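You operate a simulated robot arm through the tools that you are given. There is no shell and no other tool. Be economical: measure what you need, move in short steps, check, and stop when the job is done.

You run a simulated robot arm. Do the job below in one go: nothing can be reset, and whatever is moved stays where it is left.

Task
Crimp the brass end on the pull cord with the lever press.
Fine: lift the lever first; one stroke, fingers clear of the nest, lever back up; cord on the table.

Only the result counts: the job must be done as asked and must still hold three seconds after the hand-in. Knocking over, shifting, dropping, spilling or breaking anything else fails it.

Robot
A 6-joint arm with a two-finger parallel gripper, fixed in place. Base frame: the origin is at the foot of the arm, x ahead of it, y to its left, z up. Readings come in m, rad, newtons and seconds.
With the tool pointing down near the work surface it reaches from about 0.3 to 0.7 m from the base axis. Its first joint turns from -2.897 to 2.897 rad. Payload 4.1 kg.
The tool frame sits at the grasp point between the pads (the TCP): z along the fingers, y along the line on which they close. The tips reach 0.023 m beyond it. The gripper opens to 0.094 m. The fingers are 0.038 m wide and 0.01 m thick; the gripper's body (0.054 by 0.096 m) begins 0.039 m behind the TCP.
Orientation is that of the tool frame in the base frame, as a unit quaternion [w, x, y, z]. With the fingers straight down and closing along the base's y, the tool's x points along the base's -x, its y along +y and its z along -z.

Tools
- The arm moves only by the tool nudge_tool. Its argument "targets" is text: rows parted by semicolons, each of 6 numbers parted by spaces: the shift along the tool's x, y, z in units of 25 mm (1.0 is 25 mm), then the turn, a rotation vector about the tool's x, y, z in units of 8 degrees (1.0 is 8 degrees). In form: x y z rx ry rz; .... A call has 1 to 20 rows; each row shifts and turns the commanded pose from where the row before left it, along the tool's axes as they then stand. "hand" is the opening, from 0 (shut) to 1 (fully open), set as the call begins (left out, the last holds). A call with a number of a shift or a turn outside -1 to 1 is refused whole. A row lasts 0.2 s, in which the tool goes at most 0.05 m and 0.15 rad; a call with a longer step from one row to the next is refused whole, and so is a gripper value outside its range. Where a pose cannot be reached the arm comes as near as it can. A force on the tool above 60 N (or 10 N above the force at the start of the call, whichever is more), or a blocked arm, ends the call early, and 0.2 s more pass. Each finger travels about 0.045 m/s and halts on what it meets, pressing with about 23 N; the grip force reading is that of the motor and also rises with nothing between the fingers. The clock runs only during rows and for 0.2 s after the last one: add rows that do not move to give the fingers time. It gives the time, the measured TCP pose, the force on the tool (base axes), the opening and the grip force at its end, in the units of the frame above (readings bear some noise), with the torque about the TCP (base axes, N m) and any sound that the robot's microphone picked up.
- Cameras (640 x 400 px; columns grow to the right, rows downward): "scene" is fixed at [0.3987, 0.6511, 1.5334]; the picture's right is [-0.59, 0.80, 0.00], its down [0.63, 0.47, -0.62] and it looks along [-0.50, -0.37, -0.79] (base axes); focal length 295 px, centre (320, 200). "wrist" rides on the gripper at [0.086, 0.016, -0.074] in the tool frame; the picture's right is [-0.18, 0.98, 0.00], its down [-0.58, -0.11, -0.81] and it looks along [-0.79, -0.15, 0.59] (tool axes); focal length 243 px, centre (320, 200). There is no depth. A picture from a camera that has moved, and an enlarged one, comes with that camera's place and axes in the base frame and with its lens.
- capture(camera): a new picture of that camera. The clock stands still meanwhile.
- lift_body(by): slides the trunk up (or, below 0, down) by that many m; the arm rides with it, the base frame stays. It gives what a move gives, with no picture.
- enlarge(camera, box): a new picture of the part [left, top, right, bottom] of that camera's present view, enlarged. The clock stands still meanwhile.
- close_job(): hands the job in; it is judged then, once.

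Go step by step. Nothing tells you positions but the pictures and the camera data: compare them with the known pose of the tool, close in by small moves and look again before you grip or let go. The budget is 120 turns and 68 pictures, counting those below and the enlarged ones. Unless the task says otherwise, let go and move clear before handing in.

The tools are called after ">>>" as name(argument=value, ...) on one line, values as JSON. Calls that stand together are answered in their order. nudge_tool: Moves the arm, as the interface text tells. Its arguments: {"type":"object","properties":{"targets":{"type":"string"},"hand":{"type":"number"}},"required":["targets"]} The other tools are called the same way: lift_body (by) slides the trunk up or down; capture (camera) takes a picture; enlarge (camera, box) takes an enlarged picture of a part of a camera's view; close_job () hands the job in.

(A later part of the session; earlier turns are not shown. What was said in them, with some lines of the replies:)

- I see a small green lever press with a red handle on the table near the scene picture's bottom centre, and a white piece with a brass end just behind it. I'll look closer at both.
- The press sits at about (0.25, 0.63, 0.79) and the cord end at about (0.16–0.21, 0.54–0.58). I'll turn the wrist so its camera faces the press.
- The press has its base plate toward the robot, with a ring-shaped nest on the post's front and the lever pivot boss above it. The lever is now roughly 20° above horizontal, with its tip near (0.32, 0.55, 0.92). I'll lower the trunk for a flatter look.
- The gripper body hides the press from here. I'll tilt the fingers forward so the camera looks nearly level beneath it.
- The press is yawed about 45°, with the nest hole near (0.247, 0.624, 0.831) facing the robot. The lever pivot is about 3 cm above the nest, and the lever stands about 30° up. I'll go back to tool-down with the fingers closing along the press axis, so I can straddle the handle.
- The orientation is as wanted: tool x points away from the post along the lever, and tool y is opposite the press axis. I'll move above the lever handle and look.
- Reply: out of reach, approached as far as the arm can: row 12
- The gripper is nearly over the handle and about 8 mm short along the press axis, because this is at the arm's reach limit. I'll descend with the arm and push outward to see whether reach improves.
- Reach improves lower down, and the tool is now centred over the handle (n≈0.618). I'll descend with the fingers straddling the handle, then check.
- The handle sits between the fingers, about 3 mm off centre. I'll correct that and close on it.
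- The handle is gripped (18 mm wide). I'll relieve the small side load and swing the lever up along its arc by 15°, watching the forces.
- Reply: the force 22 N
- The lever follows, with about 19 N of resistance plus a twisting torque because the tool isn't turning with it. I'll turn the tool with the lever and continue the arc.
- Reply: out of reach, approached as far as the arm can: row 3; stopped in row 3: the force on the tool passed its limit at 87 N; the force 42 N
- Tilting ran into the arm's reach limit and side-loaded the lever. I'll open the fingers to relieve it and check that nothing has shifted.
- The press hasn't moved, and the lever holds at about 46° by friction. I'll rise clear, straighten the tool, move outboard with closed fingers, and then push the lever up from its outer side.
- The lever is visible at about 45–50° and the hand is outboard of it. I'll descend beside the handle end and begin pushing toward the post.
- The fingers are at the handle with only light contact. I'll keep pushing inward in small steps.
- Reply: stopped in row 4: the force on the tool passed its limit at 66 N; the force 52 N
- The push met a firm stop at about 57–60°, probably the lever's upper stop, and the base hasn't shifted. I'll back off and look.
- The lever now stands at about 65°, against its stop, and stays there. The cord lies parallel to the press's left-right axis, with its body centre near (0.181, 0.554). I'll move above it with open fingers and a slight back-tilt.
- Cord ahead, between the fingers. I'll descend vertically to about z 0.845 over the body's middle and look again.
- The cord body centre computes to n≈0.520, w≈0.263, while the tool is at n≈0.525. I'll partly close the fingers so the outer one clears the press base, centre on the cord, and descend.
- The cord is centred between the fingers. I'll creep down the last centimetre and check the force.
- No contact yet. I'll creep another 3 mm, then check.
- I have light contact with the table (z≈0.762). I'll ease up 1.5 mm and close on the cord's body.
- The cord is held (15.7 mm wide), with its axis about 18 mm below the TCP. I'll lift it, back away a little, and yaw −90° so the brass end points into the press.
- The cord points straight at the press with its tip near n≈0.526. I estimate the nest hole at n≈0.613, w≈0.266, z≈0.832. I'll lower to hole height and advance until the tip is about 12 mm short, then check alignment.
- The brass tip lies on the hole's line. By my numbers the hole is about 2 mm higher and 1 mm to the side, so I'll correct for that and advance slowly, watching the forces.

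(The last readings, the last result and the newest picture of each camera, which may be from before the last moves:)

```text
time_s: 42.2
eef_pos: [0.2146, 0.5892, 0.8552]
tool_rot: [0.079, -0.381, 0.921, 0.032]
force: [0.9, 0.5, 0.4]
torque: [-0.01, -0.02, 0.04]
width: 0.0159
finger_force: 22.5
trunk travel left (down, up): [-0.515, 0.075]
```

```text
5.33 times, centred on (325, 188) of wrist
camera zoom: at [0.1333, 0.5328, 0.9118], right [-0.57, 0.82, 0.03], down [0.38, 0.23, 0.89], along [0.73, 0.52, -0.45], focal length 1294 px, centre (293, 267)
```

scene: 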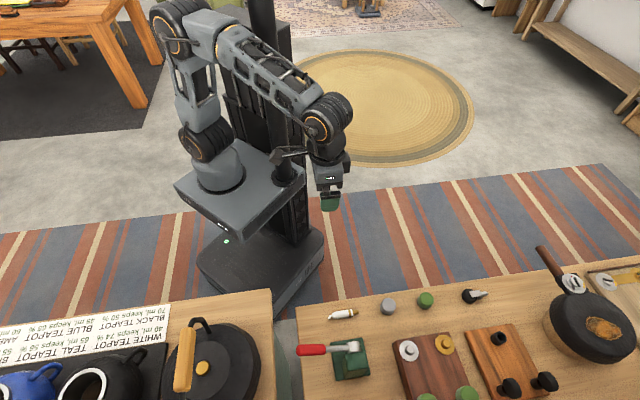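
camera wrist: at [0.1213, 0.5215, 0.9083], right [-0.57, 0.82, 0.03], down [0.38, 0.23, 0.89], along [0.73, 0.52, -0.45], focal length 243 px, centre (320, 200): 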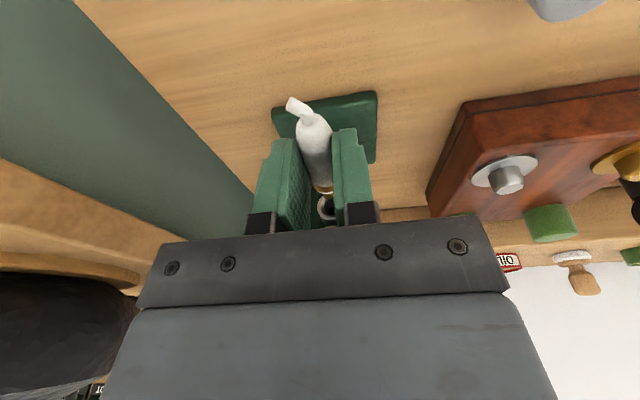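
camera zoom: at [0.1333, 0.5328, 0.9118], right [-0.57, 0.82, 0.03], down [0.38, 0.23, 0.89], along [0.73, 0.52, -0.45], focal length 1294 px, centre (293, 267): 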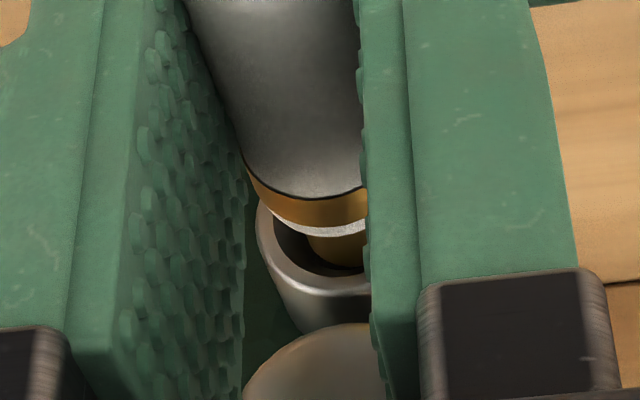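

The tip is entering the nest, with clearance around it and no force. I'll advance further in small steps.

>>> nudge_tool(targets="-0.12 0 0.02 0 0 0;-0.12 0 0.02 0 0 0;-0.12 0 0.02 0 0 0")

>>> enlarge(camera="wrist", box=[295, 150, 355, 225])

```text
time_s: 43.0
eef_pos: [0.2206, 0.5961, 0.8532]
tool_rot: [0.079, -0.381, 0.921, 0.032]
force: [-3.2, -1.4, 0.1]
torque: [0.04, -0.13, -0.02]
width: 0.0159
finger_force: 22.9
trunk travel left (down, up): [-0.515, 0.075]
```

```text
5.33 times, centred on (325, 188) of wrist
camera zoom: at [0.1389, 0.5389, 0.9118], right [-0.57, 0.82, 0.03], down [0.38, 0.23, 0.89], along [0.73, 0.52, -0.45], focal length 1294 px, centre (293, 267)
```

zoom: 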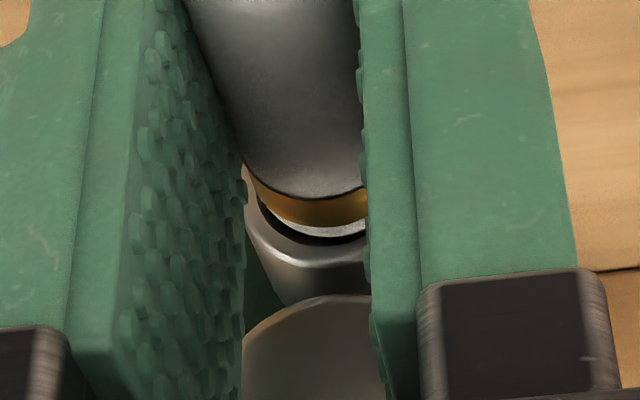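

>>> nudge_tool(targets="-0.08 0 0.013 0 0 0;-0.08 0 0.013 0 0 0;0 0 0 0 0 0")

>>> enlarge(camera="wrist", box=[295, 150, 355, 225])

```text
time_s: 43.8
eef_pos: [0.2218, 0.5966, 0.8528]
tool_rot: [0.079, -0.381, 0.921, 0.03]
force: [-15.0, -17.9, 2.5]
torque: [-0.55, 0.49, 0.07]
width: 0.0158
finger_force: 22.9
trunk travel left (down, up): [-0.515, 0.075]
```

```text
5.33 times, centred on (325, 188) of wrist
camera zoom: at [0.1413, 0.5398, 0.9115], right [-0.57, 0.82, 0.03], down [0.38, 0.24, 0.89], along [0.73, 0.52, -0.45], focal length 1294 px, centre (293, 267)
```

zoom: 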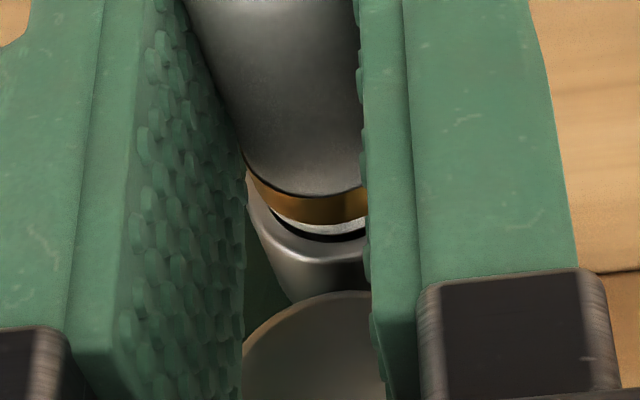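

Resistance has risen to about 23 N, so it's either seated or touching. I'll look from the scene camera before deciding.

>>> nudge_tool(targets="0.06 0 -0.01 0 0 0;0 0 0 0 0 0")

>>> enlarge(camera="scene", box=[335, 315, 375, 345])

```text
time_s: 44.4
eef_pos: [0.2205, 0.598, 0.8533]
tool_rot: [0.079, -0.381, 0.921, 0.031]
force: [-10.0, -15.0, -5.3]
torque: [-0.44, 0.35, -0.01]
width: 0.016
finger_force: 23.0
trunk travel left (down, up): [-0.515, 0.075]
```

```text
13.33 times, centred on (355, 330) of scene
camera zoom: at [0.3987, 0.6511, 1.5334], right [-0.59, 0.8, 0.0], down [0.63, 0.47, -0.62], along [-0.5, -0.37, -0.79], focal length 3936 px, centre (-147, -1533)
```

zoom: 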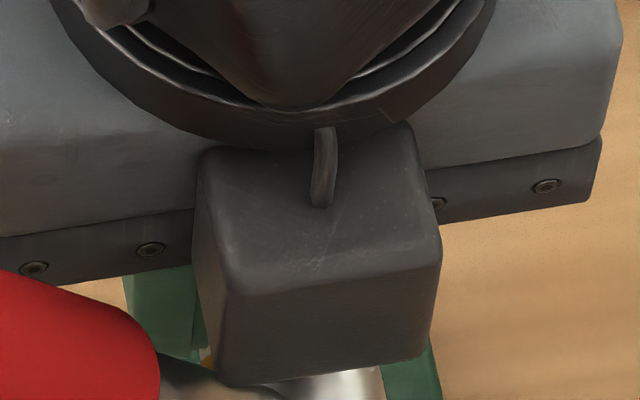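

The contact acts along the cord's axis, so the tip has most likely bottomed in the nest. I'll open the fingers partway and see whether the cord stays.

>>> nudge_tool(targets="0 0 0 0 0 0;0 0 0 0 0 0;0 0 0 0 0 0", hand=0.3)

>>> enlarge(camera="wrist", box=[260, 85, 390, 235])

```text
time_s: 45.2
eef_pos: [0.2224, 0.5989, 0.8536]
tool_rot: [0.08, -0.381, 0.921, 0.032]
force: [0.2, -0.5, -0.3]
torque: [0.02, 0.01, 0.02]
width: 0.0281
finger_force: 0.2
trunk travel left (down, up): [-0.515, 0.075]
```

```text
2.67 times, centred on (325, 160) of wrist
camera zoom: at [0.1419, 0.5411, 0.9116], right [-0.57, 0.82, 0.03], down [0.38, 0.23, 0.89], along [0.73, 0.52, -0.45], focal length 647 px, centre (307, 307)
```

zoom: 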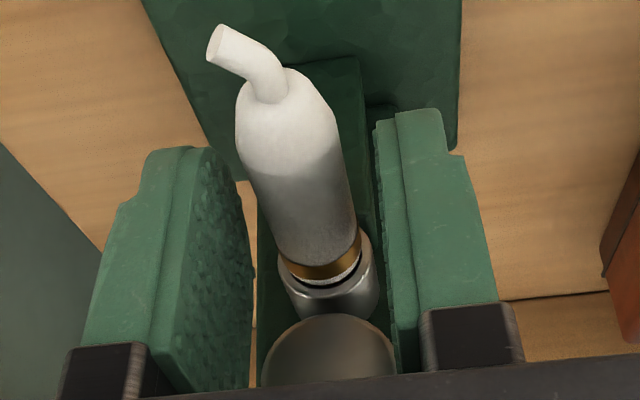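

The cord stays in the nest, level, with its flange at the nest's mouth. I'll open a bit more, back straight out, and rise.

>>> nudge_tool(targets="0 0 0 0 0 0;0 0 0 0 0 0;0.6 0 -0.1 0 0 0;0.9 0 -0.15 0 0 0;0.9 0 -0.15 0 0 0;0.9 0 -0.15 0 0 0;0.9 0 -0.15 0 0 0;0 0 0 0 0 0", hand=0.45)

>>> enlarge(camera="wrist", box=[220, 60, 440, 235])

>>> enlarge(camera="scene", box=[290, 300, 380, 370])

```text
time_s: 47.0
eef_pos: [0.1481, 0.5208, 0.8533]
tool_rot: [0.08, -0.38, 0.921, 0.032]
force: [-0.4, 0.3, 0.0]
torque: [0.0, 0.0, -0.04]
width: 0.0424
finger_force: 0.1
trunk travel left (down, up): [-0.515, 0.075]
```

```text
2.29 times, centred on (330, 148) of wrist
camera zoom: at [0.0666, 0.4638, 0.9112], right [-0.57, 0.82, 0.03], down [0.38, 0.23, 0.89], along [0.73, 0.52, -0.45], focal length 555 px, centre (297, 320)
```

zoom: 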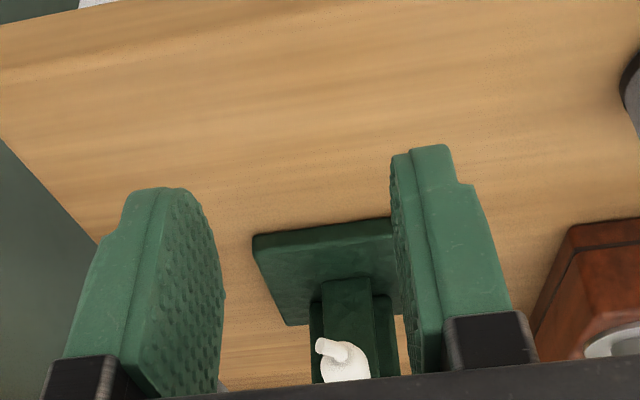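

```text
5.71 times, centred on (335, 335) of scene
camera zoom: at [0.3987, 0.6511, 1.5334], right [-0.59, 0.8, 0.0], down [0.63, 0.47, -0.62], along [-0.5, -0.37, -0.79], focal length 1687 px, centre (234, -571)
```

zoom: 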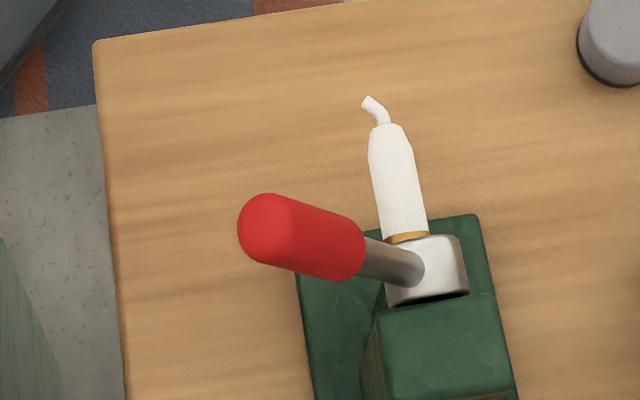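

The cord is seated in the nest. I'll raise the trunk and the arm, turn back to the lever orientation with closed fingers, and go to the inboard side of the raised lever.

>>> lift_body(by=0.07)

>>> nudge_tool(targets="-0.14 0 -0.86 0 0 0;-0.14 0 -0.86 0 0 0;-0.14 0 -0.86 0 0 0;-0.14 0 -0.86 0 0 0;-0.07 0 -0.43 0 0 0;0 0 0 -0.156 0 -0.988;0 0 0 -0.156 0 -0.988;0 0 0 -0.156 0 -0.988;0 0 0 -0.156 0 -0.988;0 0 0 -0.156 0 -0.988;0 0 0 -0.156 0 -0.988;0 0 0 -0.156 0 -0.988;0 0 0 -0.156 0 -0.988;0 0 0 -0.156 0 -0.988;0 0 0 -0.156 0 -0.988;0 0 0 -0.156 0 -0.988;0 0 0 -0.039 0 -0.247;0 0 0 0 0.6 0;0 0 0 0 0.6 0", hand=0)

```text
time_s: 48.1
eef_pos: [0.146, 0.5214, 0.9227]
tool_rot: [0.079, -0.382, 0.92, 0.032]
force: [-0.4, 0.8, -0.5]
torque: [0.04, 0.01, 0.02]
width: 0.0422
finger_force: 0.0
trunk travel left (down, up): [-0.585, 0.005]
```

```text
time_s: 52.1
eef_pos: [0.1454, 0.52, 1.0208]
tool_rot: [-0.004, 0.923, -0.384, 0.009]
force: [0.7, -1.1, 0.3]
torque: [0.01, 0.02, -0.01]
width: 0.0
finger_force: 22.9
trunk travel left (down, up): [-0.585, 0.005]
```

>>> nudge_tool(targets="-0.12 -0.97 0 0 0 0;-0.12 -0.97 0 0 0 0;0 -0.97 0 0 0 0;0 -0.97 0 0 0 0;0 -0.97 0 0 0 0;0 -0.95 0 0 0 0;0 0 0.7 0 0 0;0 0 0.7 0 0 0;0 0 0.7 0 0 0;0 0 0 0 0 0")

>>> enlarge(camera="scene", box=[270, 270, 400, 400])

>>> capture(camera="wrist")

```text
time_s: 54.3
eef_pos: [0.2444, 0.6263, 0.9707]
tool_rot: [-0.004, 0.923, -0.384, 0.009]
force: [0.1, -0.3, -0.2]
torque: [0.0, -0.02, -0.01]
width: 0.0
finger_force: 23.0
trunk travel left (down, up): [-0.585, 0.005]
```

```text
3.08 times, centred on (335, 335) of scene
camera zoom: at [0.3987, 0.6511, 1.5334], right [-0.59, 0.8, 0.0], down [0.63, 0.47, -0.62], along [-0.5, -0.37, -0.79], focal length 908 px, centre (274, -215)
```

zoom: 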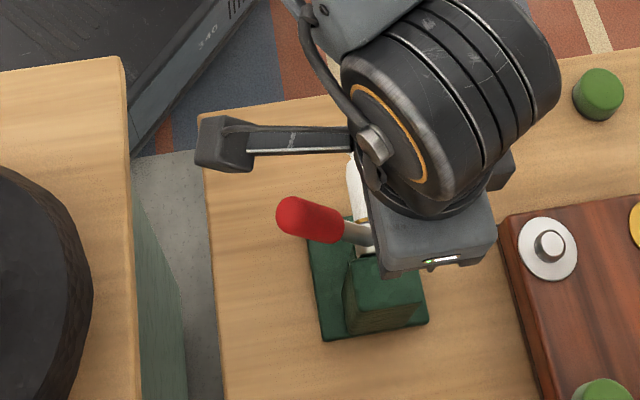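

```text
19 pictures are left
camera wrist: at [0.2942, 0.5547, 1.0453], right [-0.83, -0.56, -0.02], down [-0.35, 0.49, 0.8], along [-0.44, 0.67, -0.6], focal length 243 px, centre (320, 200)
```

wrist: 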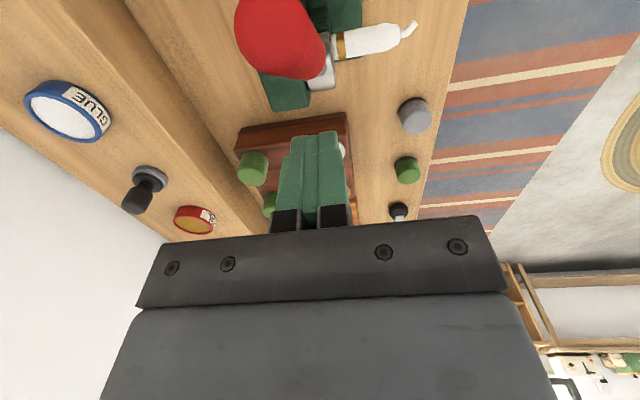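

The fingers are beside the raised lever on its inboard side, and the lever sits at about 60°. I'll start the downstroke along the lever's arc.

>>> nudge_tool(targets="0.54 0 -0.09 0 0 0;0.54 0 -0.09 0 0 0;0.312 0 0.16 0 0 0;0.296 0 0.188 0 0 0;0.276 0 0.212 0 0 0;0.26 0 0.236 0 0 0")

>>> enlarge(camera="scene", box=[270, 270, 400, 400])

```text
time_s: 55.7
eef_pos: [0.2924, 0.6082, 0.9556]
tool_rot: [-0.004, 0.924, -0.383, 0.009]
force: [0.0, 0.8, -0.6]
torque: [-0.03, -0.01, 0.02]
width: 0.0
finger_force: 23.2
out of reach, approached as far as the arm can: row 1, 2, 3, 4, 5
trunk travel left (down, up): [-0.585, 0.005]
```

```text
3.08 times, centred on (335, 335) of scene
camera zoom: at [0.3987, 0.6511, 1.5334], right [-0.59, 0.8, 0.0], down [0.63, 0.47, -0.62], along [-0.5, -0.37, -0.79], focal length 908 px, centre (274, -215)
```

zoom: 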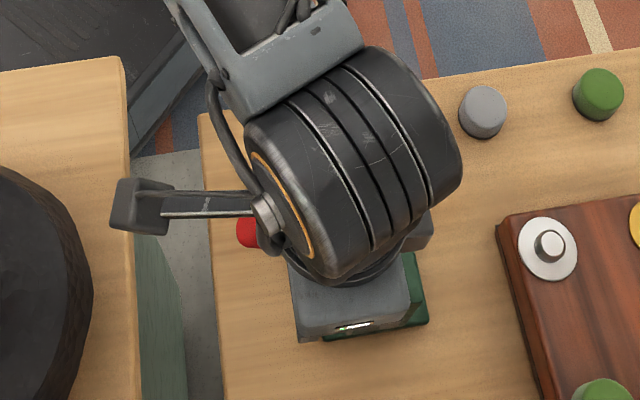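

>>> nudge_tool(targets="0 0 0 0 0 0;0 0 0 0 0 0")

```text
time_s: 56.3
eef_pos: [0.292, 0.6083, 0.9559]
tool_rot: [-0.003, 0.923, -0.384, 0.01]
force: [-0.1, 0.4, 0.7]
torque: [0.03, -0.01, -0.03]
width: 0.0004
finger_force: 23.2
trunk travel left (down, up): [-0.585, 0.005]
```

The arm slid about 2 cm along the press axis at its reach limit, though the lever did come down to about 45°. I'll lift slightly, recentre over the handle, and continue the stroke.

>>> nudge_tool(targets="0 0.3 -0.4 0 0 0;0 0.5 0 0 0 0;0.352 0 0.42 0 0 0;0 0 0 0 0 0")

>>> capture(camera="wrist")

```text
time_s: 57.3
eef_pos: [0.2924, 0.6084, 0.955]
tool_rot: [-0.004, 0.924, -0.383, 0.009]
force: [0.0, -0.7, -0.4]
torque: [0.01, 0.03, -0.03]
width: 0.0
finger_force: 23.2
out of reach, approached as far as the arm can: row 1, 2
trunk travel left (down, up): [-0.585, 0.005]
```

```text
17 pictures are left
camera wrist: at [0.3411, 0.5358, 1.0294], right [-0.83, -0.56, -0.02], down [-0.35, 0.49, 0.8], along [-0.44, 0.67, -0.6], focal length 243 px, centre (320, 200)
```

wrist: 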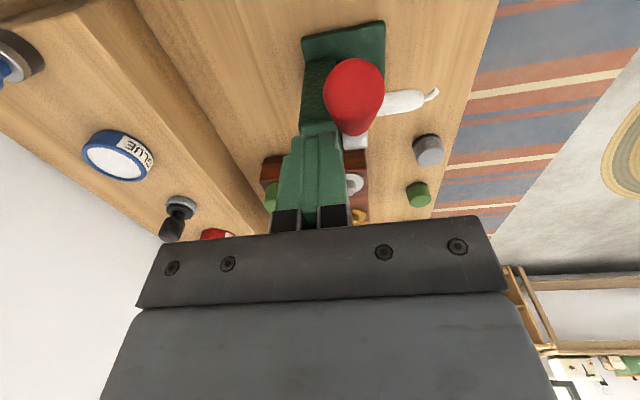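

The pose didn't change, so the arm seems stuck at some limit. I'll test with a simple retreat move to see what responds.

>>> nudge_tool(targets="0 0 -0.5 0 0 0;0 0 -0.5 0 0 0;0 0 0 0 0 0")

```text
time_s: 58.1
eef_pos: [0.2913, 0.6091, 0.9803]
tool_rot: [-0.004, 0.923, -0.384, 0.009]
force: [-0.3, 0.0, -0.4]
torque: [-0.04, -0.02, -0.01]
width: 0.0001
finger_force: 23.1
out of reach, approached as far as the arm can: row 1
trunk travel left (down, up): [-0.585, 0.005]
```

>>> nudge_tool(targets="0 0.4 0 0 0 0;0 0.4 0 0 0 0;0 0 0 0 0 0")

```text
time_s: 58.9
eef_pos: [0.2832, 0.6125, 0.9771]
tool_rot: [-0.004, 0.923, -0.384, 0.009]
force: [0.5, -0.9, -0.5]
torque: [0.0, 0.03, 0.0]
width: 0.0
finger_force: 23.1
out of reach, approached as far as the arm can: row 1, 2
trunk travel left (down, up): [-0.585, 0.005]
```

The arm seems fully stretched (r≈0.675), a straight-elbow position it has trouble leaving. At this height the path back is clear of the lever and cord, so I'll retreat well inward.

>>> nudge_tool(targets="0 0.8 -0.3 0 0 0;0 0.8 -0.3 0 0 0;0 0.8 -0.3 0 0 0;0 0.8 0 0 0 0;0 0.8 0 0 0 0;0 0 0 0 0 0")

```text
time_s: 60.3
eef_pos: [0.2444, 0.6246, 1.0024]
tool_rot: [-0.004, 0.923, -0.384, 0.009]
force: [0.4, 0.7, 0.3]
torque: [-0.02, -0.02, 0.0]
width: 0.0002
finger_force: 23.3
out of reach, approached as far as the arm can: row 1, 2, 3, 4, 5
trunk travel left (down, up): [-0.585, 0.005]
```

The arm only moves tangentially, so it's locked in a straight-elbow singularity. I'll try a tilt to bend it out.

>>> nudge_tool(targets="0 0 0 1 0 0;0 0 0 1 0 0;0 0.5 0 0 0 0;0 0.5 0 0 0 0;0 0 0 0 0 0")

```text
time_s: 61.5
eef_pos: [0.2421, 0.6692, 0.9976]
tool_rot: [-0.133, 0.914, -0.378, 0.063]
force: [1.1, 0.2, 0.2]
torque: [0.0, -0.03, -0.02]
width: 0.0
finger_force: 23.5
out of reach, approached as far as the arm can: row 1, 2, 3, 4
trunk travel left (down, up): [-0.585, 0.005]
```

>>> nudge_tool(targets="0 0 -1 0 0 0;0 0 -1 0 0 0;0 0 -1 0 0 0;0 0 -1 0 0 0;0 0 0 0 0 0")

```text
time_s: 62.7
eef_pos: [0.224, 0.6628, 1.0945]
tool_rot: [-0.131, 0.915, -0.378, 0.063]
force: [0.0, -0.2, 0.3]
torque: [0.01, 0.01, -0.01]
width: 0.0
finger_force: 23.1
out of reach, approached as far as the arm can: row 1, 2, 3
trunk travel left (down, up): [-0.585, 0.005]
```

>>> nudge_tool(targets="0 1 -0.3 0 0 0;0 1 -0.3 0 0 0;0 1 -0.3 0 0 0;0 1 -0.3 0 0 0;0 0 0 0 0 0")

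```text
time_s: 63.9
eef_pos: [0.1605, 0.6704, 1.1102]
tool_rot: [-0.131, 0.914, -0.379, 0.062]
force: [-0.1, -0.2, 0.4]
torque: [-0.01, 0.02, 0.03]
width: 0.0
finger_force: 22.9
out of reach, approached as far as the arm can: row 1, 2, 3, 4
trunk travel left (down, up): [-0.585, 0.005]
```

>>> nudge_tool(targets="0 0.5 0.8 0 0 0;0 0.5 0.8 0 0 0;0 0.5 0.8 0 0 0;0 0.5 0.8 0 0 0;0 0.5 0.8 0 0 0;0 0 0 0 0 0")

>>> capture(camera="scene")

```text
time_s: 65.3
eef_pos: [0.1424, 0.6827, 0.9982]
tool_rot: [-0.133, 0.914, -0.378, 0.063]
force: [0.2, -0.5, 0.0]
torque: [0.0, 0.01, 0.04]
width: 0.0
finger_force: 22.5
out of reach, approached as far as the arm can: row 1, 2, 3, 4, 5
trunk travel left (down, up): [-0.585, 0.005]
```

```text
16 pictures are left
```

scene: 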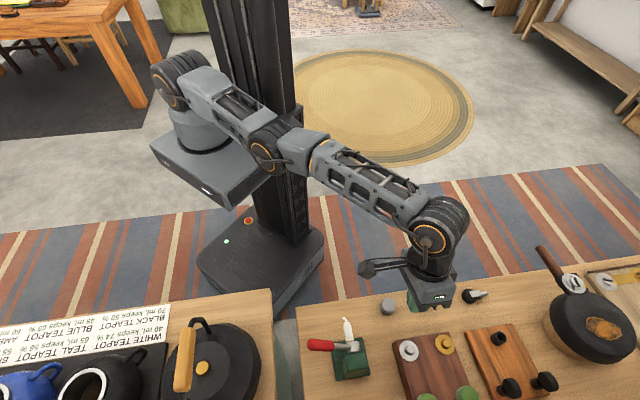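

The arm is visibly straight and clear of the table objects. I'll try inching radially inward in tiny, growing steps so the solver can bend the elbow.

>>> nudge_tool(targets="0.011 0.016 -0.005 0 0 0;0.011 0.016 -0.005 0 0 0;0.011 0.016 -0.005 0 0 0;0.011 0.016 -0.005 0 0 0;0.022 0.032 -0.01 0 0 0;0.022 0.032 -0.01 0 0 0;0.022 0.032 -0.01 0 0 0;0.022 0.032 -0.01 0 0 0;0.044 0.064 -0.02 0 0 0;0.044 0.064 -0.02 0 0 0;0.044 0.064 -0.02 0 0 0;0.088 0.128 -0.04 0 0 0;0.088 0.128 -0.04 0 0 0;0.088 0.128 -0.04 0 0 0;0.16 0.24 -0.07 0 0 0;0.16 0.24 -0.07 0 0 0;0.27 0.4 -0.12 0 0 0;0.27 0.4 -0.12 0 0 0;0 0 0 0 0 0")

```text
time_s: 69.3
eef_pos: [0.1345, 0.6587, 0.9993]
tool_rot: [-0.133, 0.914, -0.379, 0.062]
force: [0.1, -0.3, -0.6]
torque: [0.01, -0.02, 0.0]
width: 0.0
finger_force: 23.0
out of reach, approached as far as the arm can: row 5, 8, 10, 12, 13, 14, 15, 16
trunk travel left (down, up): [-0.585, 0.005]
```

That worked, and the arm is bending inward again. I'll continue inward.

>>> nudge_tool(targets="0.27 0.4 -0.12 0 0 0;0.3 0.45 -0.13 0 0 0;0.4 0.6 -0.18 0 0 0;0.5 0.75 -0.22 0 0 0;0.5 0.75 -0.22 0 0 0;0 0 0 -1 0 0;0 0 0 -1 0 0;0 0 0 0 0 0")

```text
time_s: 71.1
eef_pos: [0.1153, 0.57, 0.9997]
tool_rot: [-0.004, 0.924, -0.383, 0.008]
force: [-0.5, 0.4, 0.3]
torque: [0.02, 0.01, 0.02]
width: 0.0002
finger_force: 23.6
trunk travel left (down, up): [-0.585, 0.005]
```

The arm is free again. I'll go above the handle, contacting it nearer its outer end this time so I stay well within reach.

>>> nudge_tool(targets="0.872 0 0 0 0 0;0.872 0 0 0 0 0;0.872 0 0 0 0 0;0.872 0 0 0 0 0;0.872 0 0 0 0 0;0 -0.883 0 0 0 0;0 -0.883 0 0 0 0;0 -0.883 0 0 0 0;0 -0.883 0 0 0 0;0 -0.883 0 0 0 0;0 -0.883 0 0 0 0;0 0 0 0 0 0")

>>> capture(camera="wrist")

>>> enlarge(camera="scene", box=[270, 270, 400, 400])

```text
time_s: 73.7
eef_pos: [0.2876, 0.5853, 1.0021]
tool_rot: [-0.003, 0.923, -0.384, 0.008]
force: [-0.6, 0.3, -0.1]
torque: [0.0, -0.03, -0.04]
width: 0.0003
finger_force: 22.8
trunk travel left (down, up): [-0.585, 0.005]
```

```text
15 pictures are left
camera wrist: at [0.3349, 0.5134, 1.0767], right [-0.83, -0.56, -0.02], down [-0.35, 0.49, 0.8], along [-0.44, 0.67, -0.6], focal length 243 px, centre (320, 200)
```

wrist: 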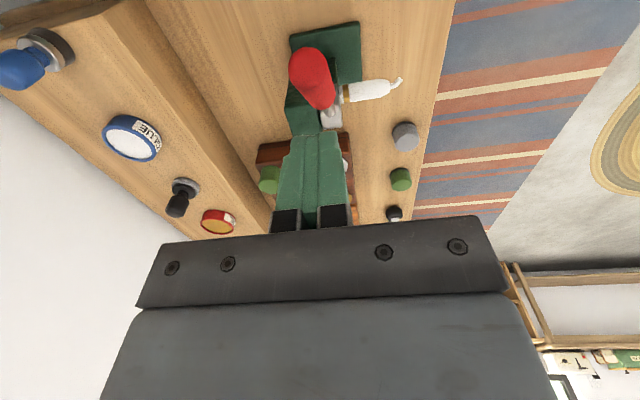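

```text
3.08 times, centred on (335, 335) of scene
camera zoom: at [0.3987, 0.6511, 1.5334], right [-0.59, 0.8, 0.0], down [0.63, 0.47, -0.62], along [-0.5, -0.37, -0.79], focal length 908 px, centre (274, -215)
```

zoom: 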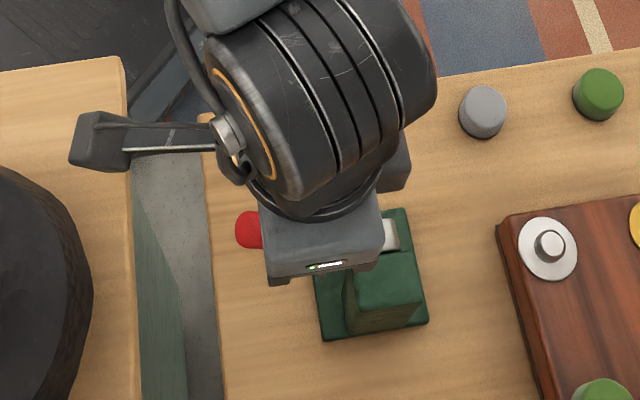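

The handle lies directly under the fingers at about 45°. I'll press it down along its arc to about 30°, checking the force.

>>> nudge_tool(targets="-0.04 0 0.65 0 0 0;-0.04 0 0.65 0 0 0;0.288 0 0.268 0 0 0;0.26 0 0.292 0 0 0;0.24 0 0.312 0 0 0")

```text
time_s: 74.9
eef_pos: [0.3008, 0.5736, 0.9474]
tool_rot: [-0.004, 0.923, -0.384, 0.009]
force: [-0.2, 0.0, -0.3]
torque: [-0.01, 0.02, -0.05]
width: 0.0003
finger_force: 22.8
trunk travel left (down, up): [-0.585, 0.005]
```

>>> enlarge(camera="wrist", box=[240, 20, 440, 240])

```text
1.82 times, centred on (340, 130) of wrist
camera zoom: at [0.3491, 0.5015, 1.022], right [-0.83, -0.56, -0.02], down [-0.35, 0.49, 0.8], along [-0.44, 0.67, -0.6], focal length 441 px, centre (284, 327)
```

zoom: 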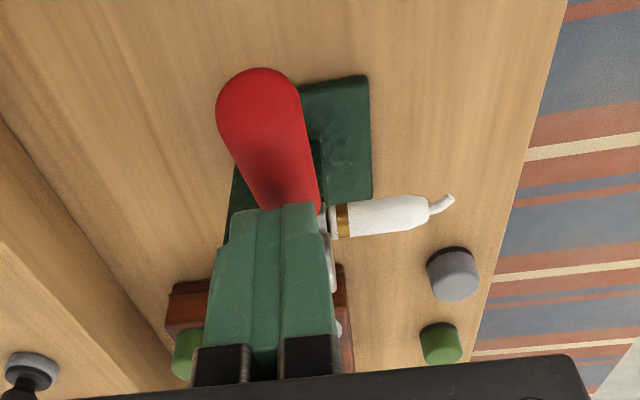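

The lever is following and is now near 30°. I'll continue down in the same stroke.

>>> nudge_tool(targets="0.208 0 0.332 0 0 0;0.176 0 0.348 0 0 0;0.152 0 0.364 0 0 0")

```text
time_s: 75.7
eef_pos: [0.311, 0.5655, 0.9224]
tool_rot: [-0.004, 0.924, -0.383, 0.01]
force: [-0.1, -0.9, 0.2]
torque: [-0.03, -0.01, -0.01]
width: 0.0002
finger_force: 22.2
trunk travel left (down, up): [-0.585, 0.005]
```

>>> nudge_tool(targets="0.112 0 0.376 0 0 0;0.084 0 0.38 0 0 0;0.048 0 0.39 0 0 0")

>>> enlarge(camera="wrist", box=[240, 20, 440, 240])

```text
time_s: 76.5
eef_pos: [0.3134, 0.5627, 0.9048]
tool_rot: [-0.013, 0.924, -0.382, 0.009]
force: [-11.5, -4.7, 54.1]
torque: [-0.88, -0.49, -0.35]
width: 0.0
finger_force: 23.0
trunk travel left (down, up): [-0.585, 0.005]
```

```text
1.82 times, centred on (340, 130) of wrist
camera zoom: at [0.3614, 0.488, 0.9783], right [-0.82, -0.56, -0.03], down [-0.36, 0.48, 0.8], along [-0.44, 0.67, -0.59], focal length 441 px, centre (284, 327)
```

zoom: 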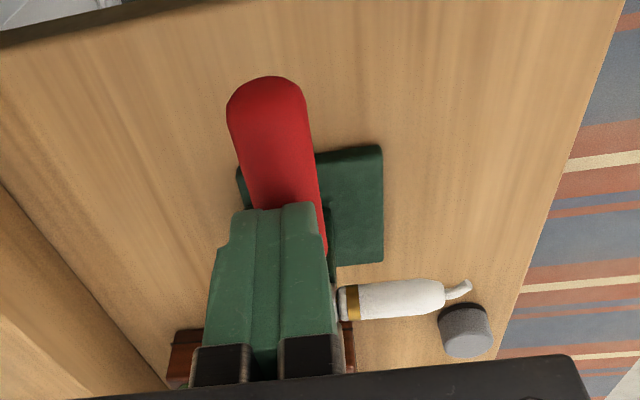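

The lever is now firm at about 5° with 54 N. I'll press slightly more to tell a stop from crimp resistance.

>>> nudge_tool(targets="0 0 0.06 0 0 0;0 0 0.06 0 0 0;0 0 0 0 0 0")

```text
time_s: 77.0
eef_pos: [0.3152, 0.5629, 0.9042]
tool_rot: [-0.015, 0.923, -0.383, 0.009]
force: [-15.2, -11.7, 31.4]
torque: [-0.67, -0.03, -0.51]
width: 0.0001
finger_force: 22.8
trunk travel left (down, up): [-0.585, 0.005]
stopped in row 2: the force on the tool passed its limit at 66 N (the readings are from after the stop); the commanded pose is now the measured one
```

>>> nudge_tool(targets="0 0 -0.3 0 0 0;0.35 0 0 0 0 0;0 0 0.3 0 0 0;0 0 0.15 0 0 0;0 0 0.15 0 0 0")

```text
time_s: 78.2
eef_pos: [0.3229, 0.5614, 0.9064]
tool_rot: [-0.022, 0.923, -0.384, 0.008]
force: [-16.0, -5.4, 26.8]
torque: [-0.57, 0.12, -0.3]
width: 0.0001
finger_force: 23.1
trunk travel left (down, up): [-0.585, 0.005]
stopped in row 5: the force on the tool passed its limit at 62 N (the readings are from after the stop); the commanded pose is now the measured one
```

The angle is unchanged under greater torque, so this is the bottom stop. I'll lift off and look.

>>> nudge_tool(targets="0 0 -0.6 0 0 0;0 0.3 -0.9 0 0 0;0 0 -0.9 0 0 0;0 0 0 0 0 0")

>>> capture(camera="wrist")

```text
time_s: 79.2
eef_pos: [0.3187, 0.5546, 0.9604]
tool_rot: [-0.018, 0.923, -0.385, 0.009]
force: [-0.5, -0.9, -0.1]
torque: [-0.01, -0.02, 0.0]
width: 0.0
finger_force: 23.6
trunk travel left (down, up): [-0.585, 0.005]
```

```text
11 pictures are left
camera wrist: at [0.3654, 0.4811, 1.0341], right [-0.83, -0.56, -0.04], down [-0.36, 0.47, 0.81], along [-0.44, 0.68, -0.59], focal length 243 px, centre (320, 200)
```

wrist: 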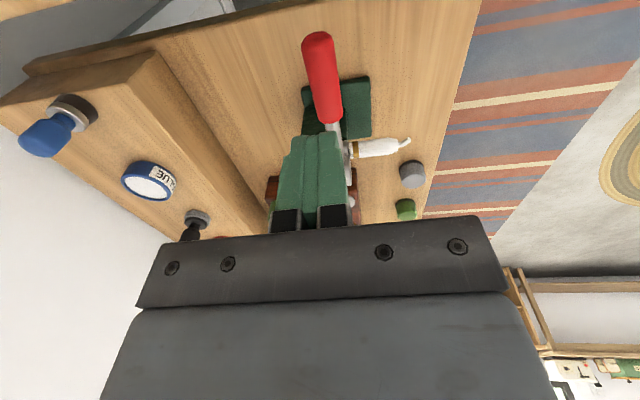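

The lever stays down at its bottom stop. Next I'll straddle it and lift it back up, opening the fingers, squaring the tool and descending around the handle.

>>> nudge_tool(targets="-0.17 0 0 -0.29 0 0;0 0 0 0 0 0;0 0 0 0 0 0;0 0 0 0 0 0;0 0 0.84 0 0 0;0 0 0.84 0 0 0;0 0 0.84 0 0 0;0 0 0.84 0 0 0;0 0 0 0 0 0", hand=0.6)

>>> capture(camera="wrist")

```text
time_s: 81.2
eef_pos: [0.3155, 0.559, 0.8756]
tool_rot: [0.0, 0.923, -0.384, 0.001]
force: [0.0, 0.2, 0.1]
torque: [-0.01, 0.0, -0.02]
width: 0.0563
finger_force: 0.1
trunk travel left (down, up): [-0.585, 0.005]
```

```text
10 pictures are left
camera wrist: at [0.3647, 0.4862, 0.9498], right [-0.83, -0.56, 0.0], down [-0.33, 0.49, 0.81], along [-0.45, 0.67, -0.59], focal length 243 px, centre (320, 200)
```

wrist: 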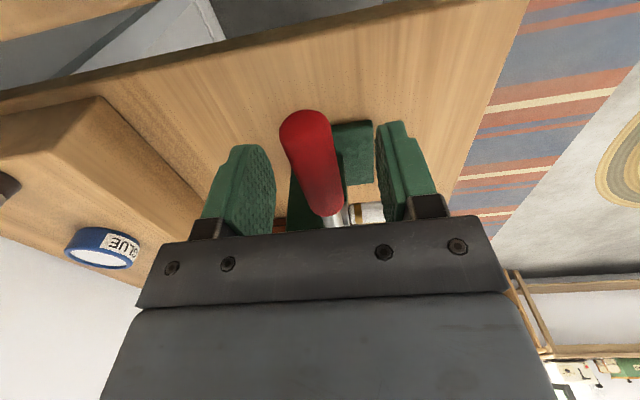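

The handle is between the fingers. I'll close on it and lift 20°.

>>> nudge_tool(targets="0 0.07 0 0 0 0;0 0 0 0 0 0;0 0 0 0 0 0;0 0 0 0 0 0", hand=0)

>>> nudge_tool(targets="-0.04 0 -0.332 0 0 0;-0.064 0 -0.324 0 0 0;-0.096 0 -0.316 0 0 0;-0.12 0 -0.308 0 0 0")

```text
time_s: 82.2
eef_pos: [0.3151, 0.5585, 0.8754]
tool_rot: [-0.003, 0.923, -0.384, 0.002]
force: [9.4, 11.7, -0.6]
torque: [0.17, -0.21, 0.7]
width: 0.0183
finger_force: 45.0
trunk travel left (down, up): [-0.585, 0.005]
```

```text
time_s: 83.2
eef_pos: [0.3102, 0.5632, 0.9065]
tool_rot: [0.003, 0.924, -0.384, 0.001]
force: [13.1, 6.8, -20.4]
torque: [-1.04, -1.49, 0.81]
width: 0.0186
finger_force: 44.8
trunk travel left (down, up): [-0.585, 0.005]
```

It's lifting. I'll regrip to relieve the twist, then lift on.

>>> nudge_tool(targets="0 -0.1 0 0 0 0;0 0 0 0 0 0", hand=0.35)

>>> nudge_tool(targets="0 0 0 0 0 0;0 0 0 0 0 0;0 0 0 0 0 0;-0.148 0 -0.3 0 0 0;-0.172 0 -0.28 0 0 0;-0.2 0 -0.268 0 0 0;-0.22 0 -0.248 0 0 0", hand=0)

>>> nudge_tool(targets="0 0 0 0 0 0;0 0 0 0 0 0", hand=0.35)

>>> enlarge(camera="wrist", box=[200, 50, 440, 240])

```text
time_s: 83.8
eef_pos: [0.3092, 0.5644, 0.9086]
tool_rot: [0.001, 0.924, -0.383, 0.001]
force: [-1.0, 0.0, -0.2]
torque: [0.0, 0.0, -0.01]
width: 0.0329
finger_force: 0.1
trunk travel left (down, up): [-0.585, 0.005]
```

```text
time_s: 85.4
eef_pos: [0.2982, 0.5758, 0.9334]
tool_rot: [0.003, 0.924, -0.384, 0.001]
force: [4.0, -14.4, -20.0]
torque: [-1.51, -1.53, -0.27]
width: 0.0185
finger_force: 44.8
trunk travel left (down, up): [-0.585, 0.005]
```

```text
time_s: 86.0
eef_pos: [0.2987, 0.5778, 0.9355]
tool_rot: [-0.001, 0.923, -0.385, 0.001]
force: [0.2, 0.3, -0.3]
torque: [-0.02, -0.03, -0.02]
width: 0.0328
finger_force: 0.1
trunk travel left (down, up): [-0.585, 0.005]
```

```text
2.11 times, centred on (320, 145) of wrist
camera zoom: at [0.3478, 0.5043, 1.0107], right [-0.83, -0.56, 0.0], down [-0.33, 0.49, 0.81], along [-0.45, 0.67, -0.59], focal length 511 px, centre (320, 316)
```

zoom: 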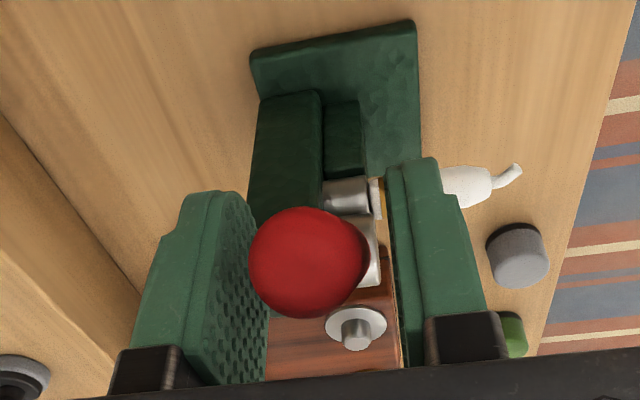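

The lever is at about 44° now. I'll make one more grip and lift to its upper stop.

>>> nudge_tool(targets="0 0 0 0 0 0;0 0 0 0 0 0;0 0 0 0 0 0;-0.24 0 -0.228 0 0 0;-0.26 0 -0.208 0 0 0;-0.276 0 -0.18 0 0 0;-0.292 0 -0.16 0 0 0", hand=0)

>>> nudge_tool(targets="0 0 0 0 0 0;0 0 0 0 0 0", hand=0.45)

```text
time_s: 87.6
eef_pos: [0.2785, 0.5943, 0.9546]
tool_rot: [0.001, 0.924, -0.383, 0.001]
force: [6.5, -16.1, -10.1]
torque: [-1.3, -1.22, -0.05]
width: 0.0184
finger_force: 45.3
trunk travel left (down, up): [-0.585, 0.005]
```

```text
time_s: 88.2
eef_pos: [0.2795, 0.5973, 0.9557]
tool_rot: [0.0, 0.923, -0.384, 0.0]
force: [-0.4, -0.3, -0.1]
torque: [0.0, -0.01, 0.0]
width: 0.0422
finger_force: 0.1
trunk travel left (down, up): [-0.585, 0.005]
```

>>> nudge_tool(targets="0.3 0 -0.7 0 0 0;0.5 0 -0.8 0 0 0;0.5 0 -0.8 0 0 0;0.9 0 0 0 0 0;0.9 0 0 0 0 0;0.3 0 0 0 0 0")

>>> enlarge(camera="scene", box=[270, 270, 400, 400])

```text
time_s: 89.6
eef_pos: [0.338, 0.5345, 1.0128]
tool_rot: [0.001, 0.924, -0.384, 0.001]
force: [0.7, 0.2, 0.0]
torque: [-0.03, 0.01, 0.02]
width: 0.0425
finger_force: 0.0
trunk travel left (down, up): [-0.585, 0.005]
```

```text
3.08 times, centred on (335, 335) of scene
camera zoom: at [0.3987, 0.6511, 1.5334], right [-0.59, 0.8, 0.0], down [0.63, 0.47, -0.62], along [-0.5, -0.37, -0.79], focal length 908 px, centre (274, -215)
```

zoom: 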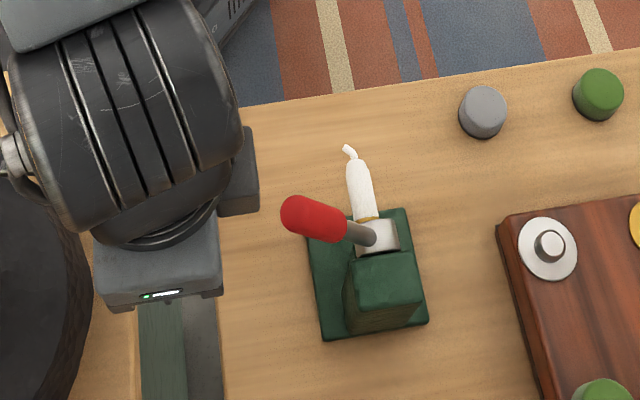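

The lever is within a few degrees of its earlier top position. I'll nudge it fully up from its outer side, as before.

>>> nudge_tool(targets="0 0 0 0 0 0;0 0 0.75 0 0 0;0 0 0.75 0 0 0;0 0 0.8 0 0 0;-0.4 0 0 0 0 0;-0.4 0 0 0 0 0;-0.4 0 0 0 0 0;-0.2 0 0 0 0 0;-0.15 0 0 0 0 0;-0.15 0 0 0 0 0", hand=0)

```text
time_s: 91.8
eef_pos: [0.3081, 0.5662, 0.9542]
tool_rot: [0.0, 0.923, -0.384, 0.001]
force: [1.5, 0.7, -0.1]
torque: [0.01, -0.01, 0.0]
width: 0.0003
finger_force: 22.5
trunk travel left (down, up): [-0.585, 0.005]
```

>>> nudge_tool(targets="-0.12 0 0 0 0 0;-0.12 0 0 0 0 0;-0.12 0 0 0 0 0")

```text
time_s: 92.6
eef_pos: [0.3074, 0.5681, 0.9548]
tool_rot: [0.001, 0.923, -0.384, 0.002]
force: [22.6, -31.8, 3.4]
torque: [0.74, 0.59, 0.19]
width: 0.0001
finger_force: 22.5
trunk travel left (down, up): [-0.585, 0.005]
```

The lever is firmly against its upper stop. I'll back away, go around to the front, and return to the cord-gripping orientation.

>>> nudge_tool(targets="0.5 0 0 0 0 0;0.8 0 0 0 0 0;0.8 0 -0.7 0 0 0;0 0 -0.8 0 0 0;0 0 -0.8 0 0 0;0 0.92 0 0 0 0;0 0.92 0 0 0 0;0 0.92 0 0 0 0;0 0.92 0 0 0 0;0 0.92 0 0 0 0;0 0.92 0 0 0 0;-0.9 0 0 0 0 0;-0.9 0 0 0 0 0;-0.9 0 0 0 0 0;-0.9 0 0 0 0 0;-0.9 0 0 0 0 0;-0.75 0 0 0 0 0;0 0 0 0 -0.6 0;0 0 0 0 -0.55 0;0 0 0 0 0 0")

>>> nudge_tool(targets="0 0 0 0.156 0 0.988;0 0 0 0.156 0 0.988;0 0 0 0.156 0 0.988;0 0 0 0.156 0 0.988;0 0 0 0.156 0 0.988;0 0 0 0.156 0 0.988;0 0 0 0.156 0 0.988;0 0 0 0.156 0 0.988;0 0 0 0.156 0 0.988;0 0 0 0.156 0 0.988;0 0 0 0.156 0 0.988;0 0 0 0.039 0 0.247;0 0 0 0 0 0", hand=0.45)

```text
time_s: 96.8
eef_pos: [0.1478, 0.5312, 1.0126]
tool_rot: [-0.03, 0.921, -0.382, -0.074]
force: [0.9, -0.4, -1.2]
torque: [0.01, 0.0, -0.02]
width: 0.0002
finger_force: 22.8
trunk travel left (down, up): [-0.585, 0.005]
```

```text
time_s: 99.6
eef_pos: [0.1495, 0.5319, 1.0122]
tool_rot: [0.072, -0.381, 0.921, 0.032]
force: [0.3, -0.5, -0.2]
torque: [-0.07, -0.02, -0.01]
width: 0.0424
finger_force: 0.0
trunk travel left (down, up): [-0.585, 0.005]
```

>>> nudge_tool(targets="0.125 -0.085 0.784 0 0 0;0.125 -0.085 0.784 0 0 0;0.125 0 0.784 0 0 0;0.125 0 0.784 0 0 0;0.125 0 0.784 0 0 0;0.125 0 0.784 0 0 0;0.125 0 0.784 0 0 0;0.125 0 0.784 0 0 0;0 0 0 0 0 0")

>>> enlarge(camera="wrist", box=[220, 60, 440, 235])

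```text
time_s: 101.6
eef_pos: [0.1514, 0.528, 0.8539]
tool_rot: [0.072, -0.381, 0.921, 0.031]
force: [0.0, -0.4, -0.7]
torque: [-0.01, -0.02, 0.01]
width: 0.042
finger_force: 0.1
trunk travel left (down, up): [-0.585, 0.005]
```

```text
2.29 times, centred on (330, 148) of wrist
camera zoom: at [0.0707, 0.4718, 0.9127], right [-0.56, 0.82, 0.03], down [0.4, 0.24, 0.89], along [0.72, 0.51, -0.46], focal length 555 px, centre (297, 320)
```

zoom: 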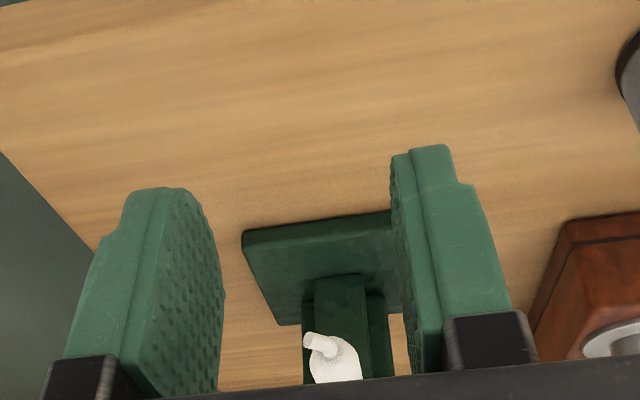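

>>> nudge_tool(targets="-0.754 0 0.12 0 0 0;-0.754 0 0.12 0 0 0;-0.754 0 0.12 0 0 0;-0.754 0 0.12 0 0 0;-0.754 0 0.12 0 0 0;0 0 0 0 0 0")

>>> enlarge(camera="wrist", box=[240, 70, 410, 235])

```text
time_s: 103.0
eef_pos: [0.219, 0.5951, 0.8556]
tool_rot: [0.072, -0.38, 0.921, 0.031]
force: [0.6, -0.3, 0.7]
torque: [0.03, 0.0, 0.01]
width: 0.0424
finger_force: 0.1
trunk travel left (down, up): [-0.585, 0.005]
```

```text
2.42 times, centred on (325, 152) of wrist
camera zoom: at [0.139, 0.5378, 0.9142], right [-0.56, 0.82, 0.03], down [0.4, 0.24, 0.89], along [0.72, 0.51, -0.46], focal length 588 px, centre (308, 315)
```

zoom: 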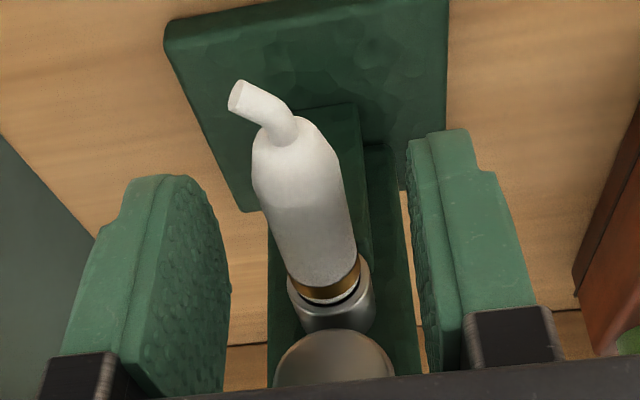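

The cord sits centred between the fingers. I'll close on it and draw it straight out.

>>> nudge_tool(targets="0 0 0 0 0 0;0 0 0 0 0 0;0 0 0 0 0 0;0 0 0 0 0 0", hand=0)

>>> nudge_tool(targets="0.15 0 -0.024 0 0 0;0.2 0 -0.032 0 0 0;0.3 0 -0.048 0 0 0;0.5 0 -0.08 0 0 0;0.6 0 -0.096 0 0 0;0.6 0 -0.096 0 0 0;0.6 0 -0.096 0 0 0;0.6 0 -0.096 0 0 0;0 0 0 0 0 0")

>>> enlarge(camera="scene", box=[320, 285, 380, 345])

```text
time_s: 104.0
eef_pos: [0.2196, 0.5945, 0.8539]
tool_rot: [0.072, -0.38, 0.922, 0.03]
force: [1.4, -2.9, 0.4]
torque: [-0.05, -0.01, 0.15]
width: 0.0157
finger_force: 22.6
trunk travel left (down, up): [-0.585, 0.005]
```

```text
time_s: 106.0
eef_pos: [0.1549, 0.5329, 0.8533]
tool_rot: [0.073, -0.38, 0.921, 0.032]
force: [-0.2, 0.2, -0.4]
torque: [0.0, -0.01, 0.02]
width: 0.0155
finger_force: 23.3
trunk travel left (down, up): [-0.585, 0.005]
```

```text
6.67 times, centred on (350, 315) of scene
camera zoom: at [0.3987, 0.6511, 1.5334], right [-0.59, 0.8, 0.0], down [0.63, 0.47, -0.62], along [-0.5, -0.37, -0.79], focal length 1968 px, centre (120, -567)
```

zoom: 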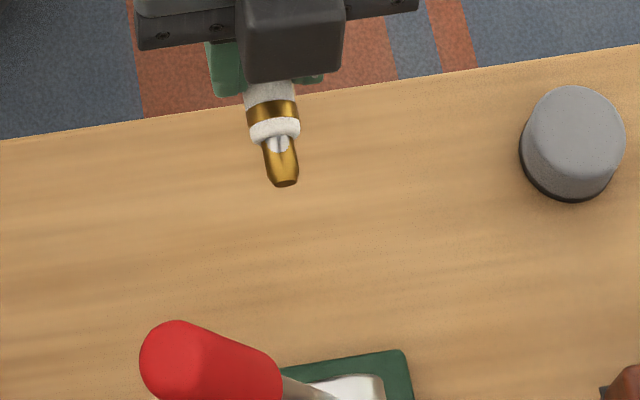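

The brass end now shows a crimp dent. I'll raise it, turn back so it's parallel to the press front, and take it to its original spot on the table.

>>> nudge_tool(targets="-0.11 0 -0.69 0 0 0;-0.11 0 -0.69 0 0 0;0 0 0 -0.156 0 -0.988;0 0 0 -0.156 0 -0.988;0 0 0 -0.156 0 -0.988;0 0 0 -0.156 0 -0.988;0 0 0 -0.156 0 -0.988;0 0 0 -0.156 0 -0.988;0 0 0 -0.156 0 -0.988;0 0 0 -0.156 0 -0.988;0 0 0 -0.156 0 -0.988;0 0 0 -0.156 0 -0.988;0 0 0 -0.156 0 -0.988;0 0 0 -0.039 0 -0.247;0 0 0 0 0 0")

```text
time_s: 109.2
eef_pos: [0.1559, 0.5313, 0.8879]
tool_rot: [-0.031, 0.921, -0.382, -0.072]
force: [0.3, 0.5, 0.4]
torque: [0.0, 0.01, 0.02]
width: 0.0158
finger_force: 23.1
trunk travel left (down, up): [-0.585, 0.005]
```

>>> nudge_tool(targets="0 -0.7 0 0 0 0;0 -0.71 0 0 0 0;0.115 0 0.72 0 0 0;0.115 0 0.72 0 0 0;0.115 0 0.72 0 0 0;0.115 0 0.72 0 0 0;0.115 0 0.72 0 0 0;0 0 0 0 0 0")

>>> nudge_tool(targets="0.016 0 0.1 0 0 0;0.01 0 0.06 0 0 0;0 0 0 0 0 0")

```text
time_s: 111.0
eef_pos: [0.1819, 0.5566, 0.7969]
tool_rot: [-0.03, 0.921, -0.383, -0.073]
force: [1.1, -0.3, 0.0]
torque: [0.0, 0.01, 0.0]
width: 0.0158
finger_force: 22.9
trunk travel left (down, up): [-0.585, 0.005]
```

```text
time_s: 111.8
eef_pos: [0.182, 0.557, 0.7934]
tool_rot: [-0.03, 0.921, -0.382, -0.073]
force: [-0.6, 0.4, -0.9]
torque: [-0.02, -0.01, 0.01]
width: 0.0156
finger_force: 23.1
trunk travel left (down, up): [-0.585, 0.005]
```

>>> nudge_tool(targets="0.01 0 0.06 0 0 0;0.01 0 0.06 0 0 0;0 0 0 0 0 0")

>>> nudge_tool(targets="0.01 0 0.05 0 0 0;0 0 0 0 0 0")

```text
time_s: 112.6
eef_pos: [0.1818, 0.557, 0.79]
tool_rot: [-0.03, 0.921, -0.382, -0.074]
force: [-0.7, 0.4, 0.9]
torque: [0.0, -0.01, 0.03]
width: 0.016
finger_force: 22.8
trunk travel left (down, up): [-0.585, 0.005]
```

```text
time_s: 113.2
eef_pos: [0.1805, 0.557, 0.7894]
tool_rot: [-0.03, 0.921, -0.382, -0.073]
force: [-0.4, -0.2, 0.5]
torque: [0.0, 0.0, -0.01]
width: 0.0159
finger_force: 22.8
trunk travel left (down, up): [-0.585, 0.005]
```

The cord is at its original resting height. I'll release it and rise straight up.

>>> nudge_tool(targets="0 0 0 0 0 0;0 0 0 0 0 0;0 0 0 0 0 0;-0.05 0 -0.3 0 0 0;-0.11 0 -0.7 0 0 0;-0.14 0 -0.86 0 0 0;-0.14 0 -0.86 0 0 0;-0.14 0 -0.86 0 0 0;-0.14 0 -0.86 0 0 0;-0.14 0.5 -0.86 0 0 0;0 0.9 0 0 0 0;0 0.9 0 0 0 0;0 0.9 0 0 0 0;0 0.9 0 0 0 0;0 0.9 0 0 0 0;0 0 0 0 0 0", hand=0.5)

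>>> enlarge(camera="scene", box=[280, 270, 400, 390])

```text
time_s: 116.6
eef_pos: [0.0924, 0.4681, 0.9232]
tool_rot: [-0.03, 0.92, -0.384, -0.073]
force: [0.1, -0.3, -0.6]
torque: [0.02, 0.0, 0.01]
width: 0.047
finger_force: 0.1
trunk travel left (down, up): [-0.585, 0.005]
```

```text
3.33 times, centred on (340, 330) of scene
camera zoom: at [0.3987, 0.6511, 1.5334], right [-0.59, 0.8, 0.0], down [0.63, 0.47, -0.62], along [-0.5, -0.37, -0.79], focal length 984 px, centre (253, -233)
```

zoom: 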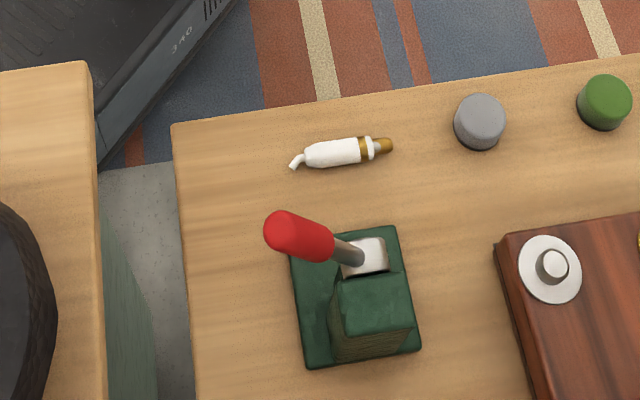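

The cord lies on the table with the brass end visibly crimped, the lever is back up, and the press base and everything else look to be where they started. The arm is clear, so I'm handing in.

>>> close_job()

```text
The job is handed in.
```

I crimped the brass end on the pull cord and handed the job in: the cord is on the table at its original spot, and the lever is back up.

- **Crimp:** the scene camera showed a dent in the brass after I drew it out of the nest. The press made no sound the microphone picked up.
- **Stroke:** the arm reached its limit on the way down, so the lever paused at about 45° before I pressed it on to the bottom stop. I then lifted off briefly and pressed again nearer the handle's end, with the lever still down, to confirm the stop. It was not raised in between.
- **Lever:** I pushed it to its upper stop. It may creep down slightly on its own; about 24 seconds later it was still within a couple of degrees of the top.
- **Surroundings:** nothing else looked moved in the last picture. The press base took some side load while I lifted the lever but did not shift.
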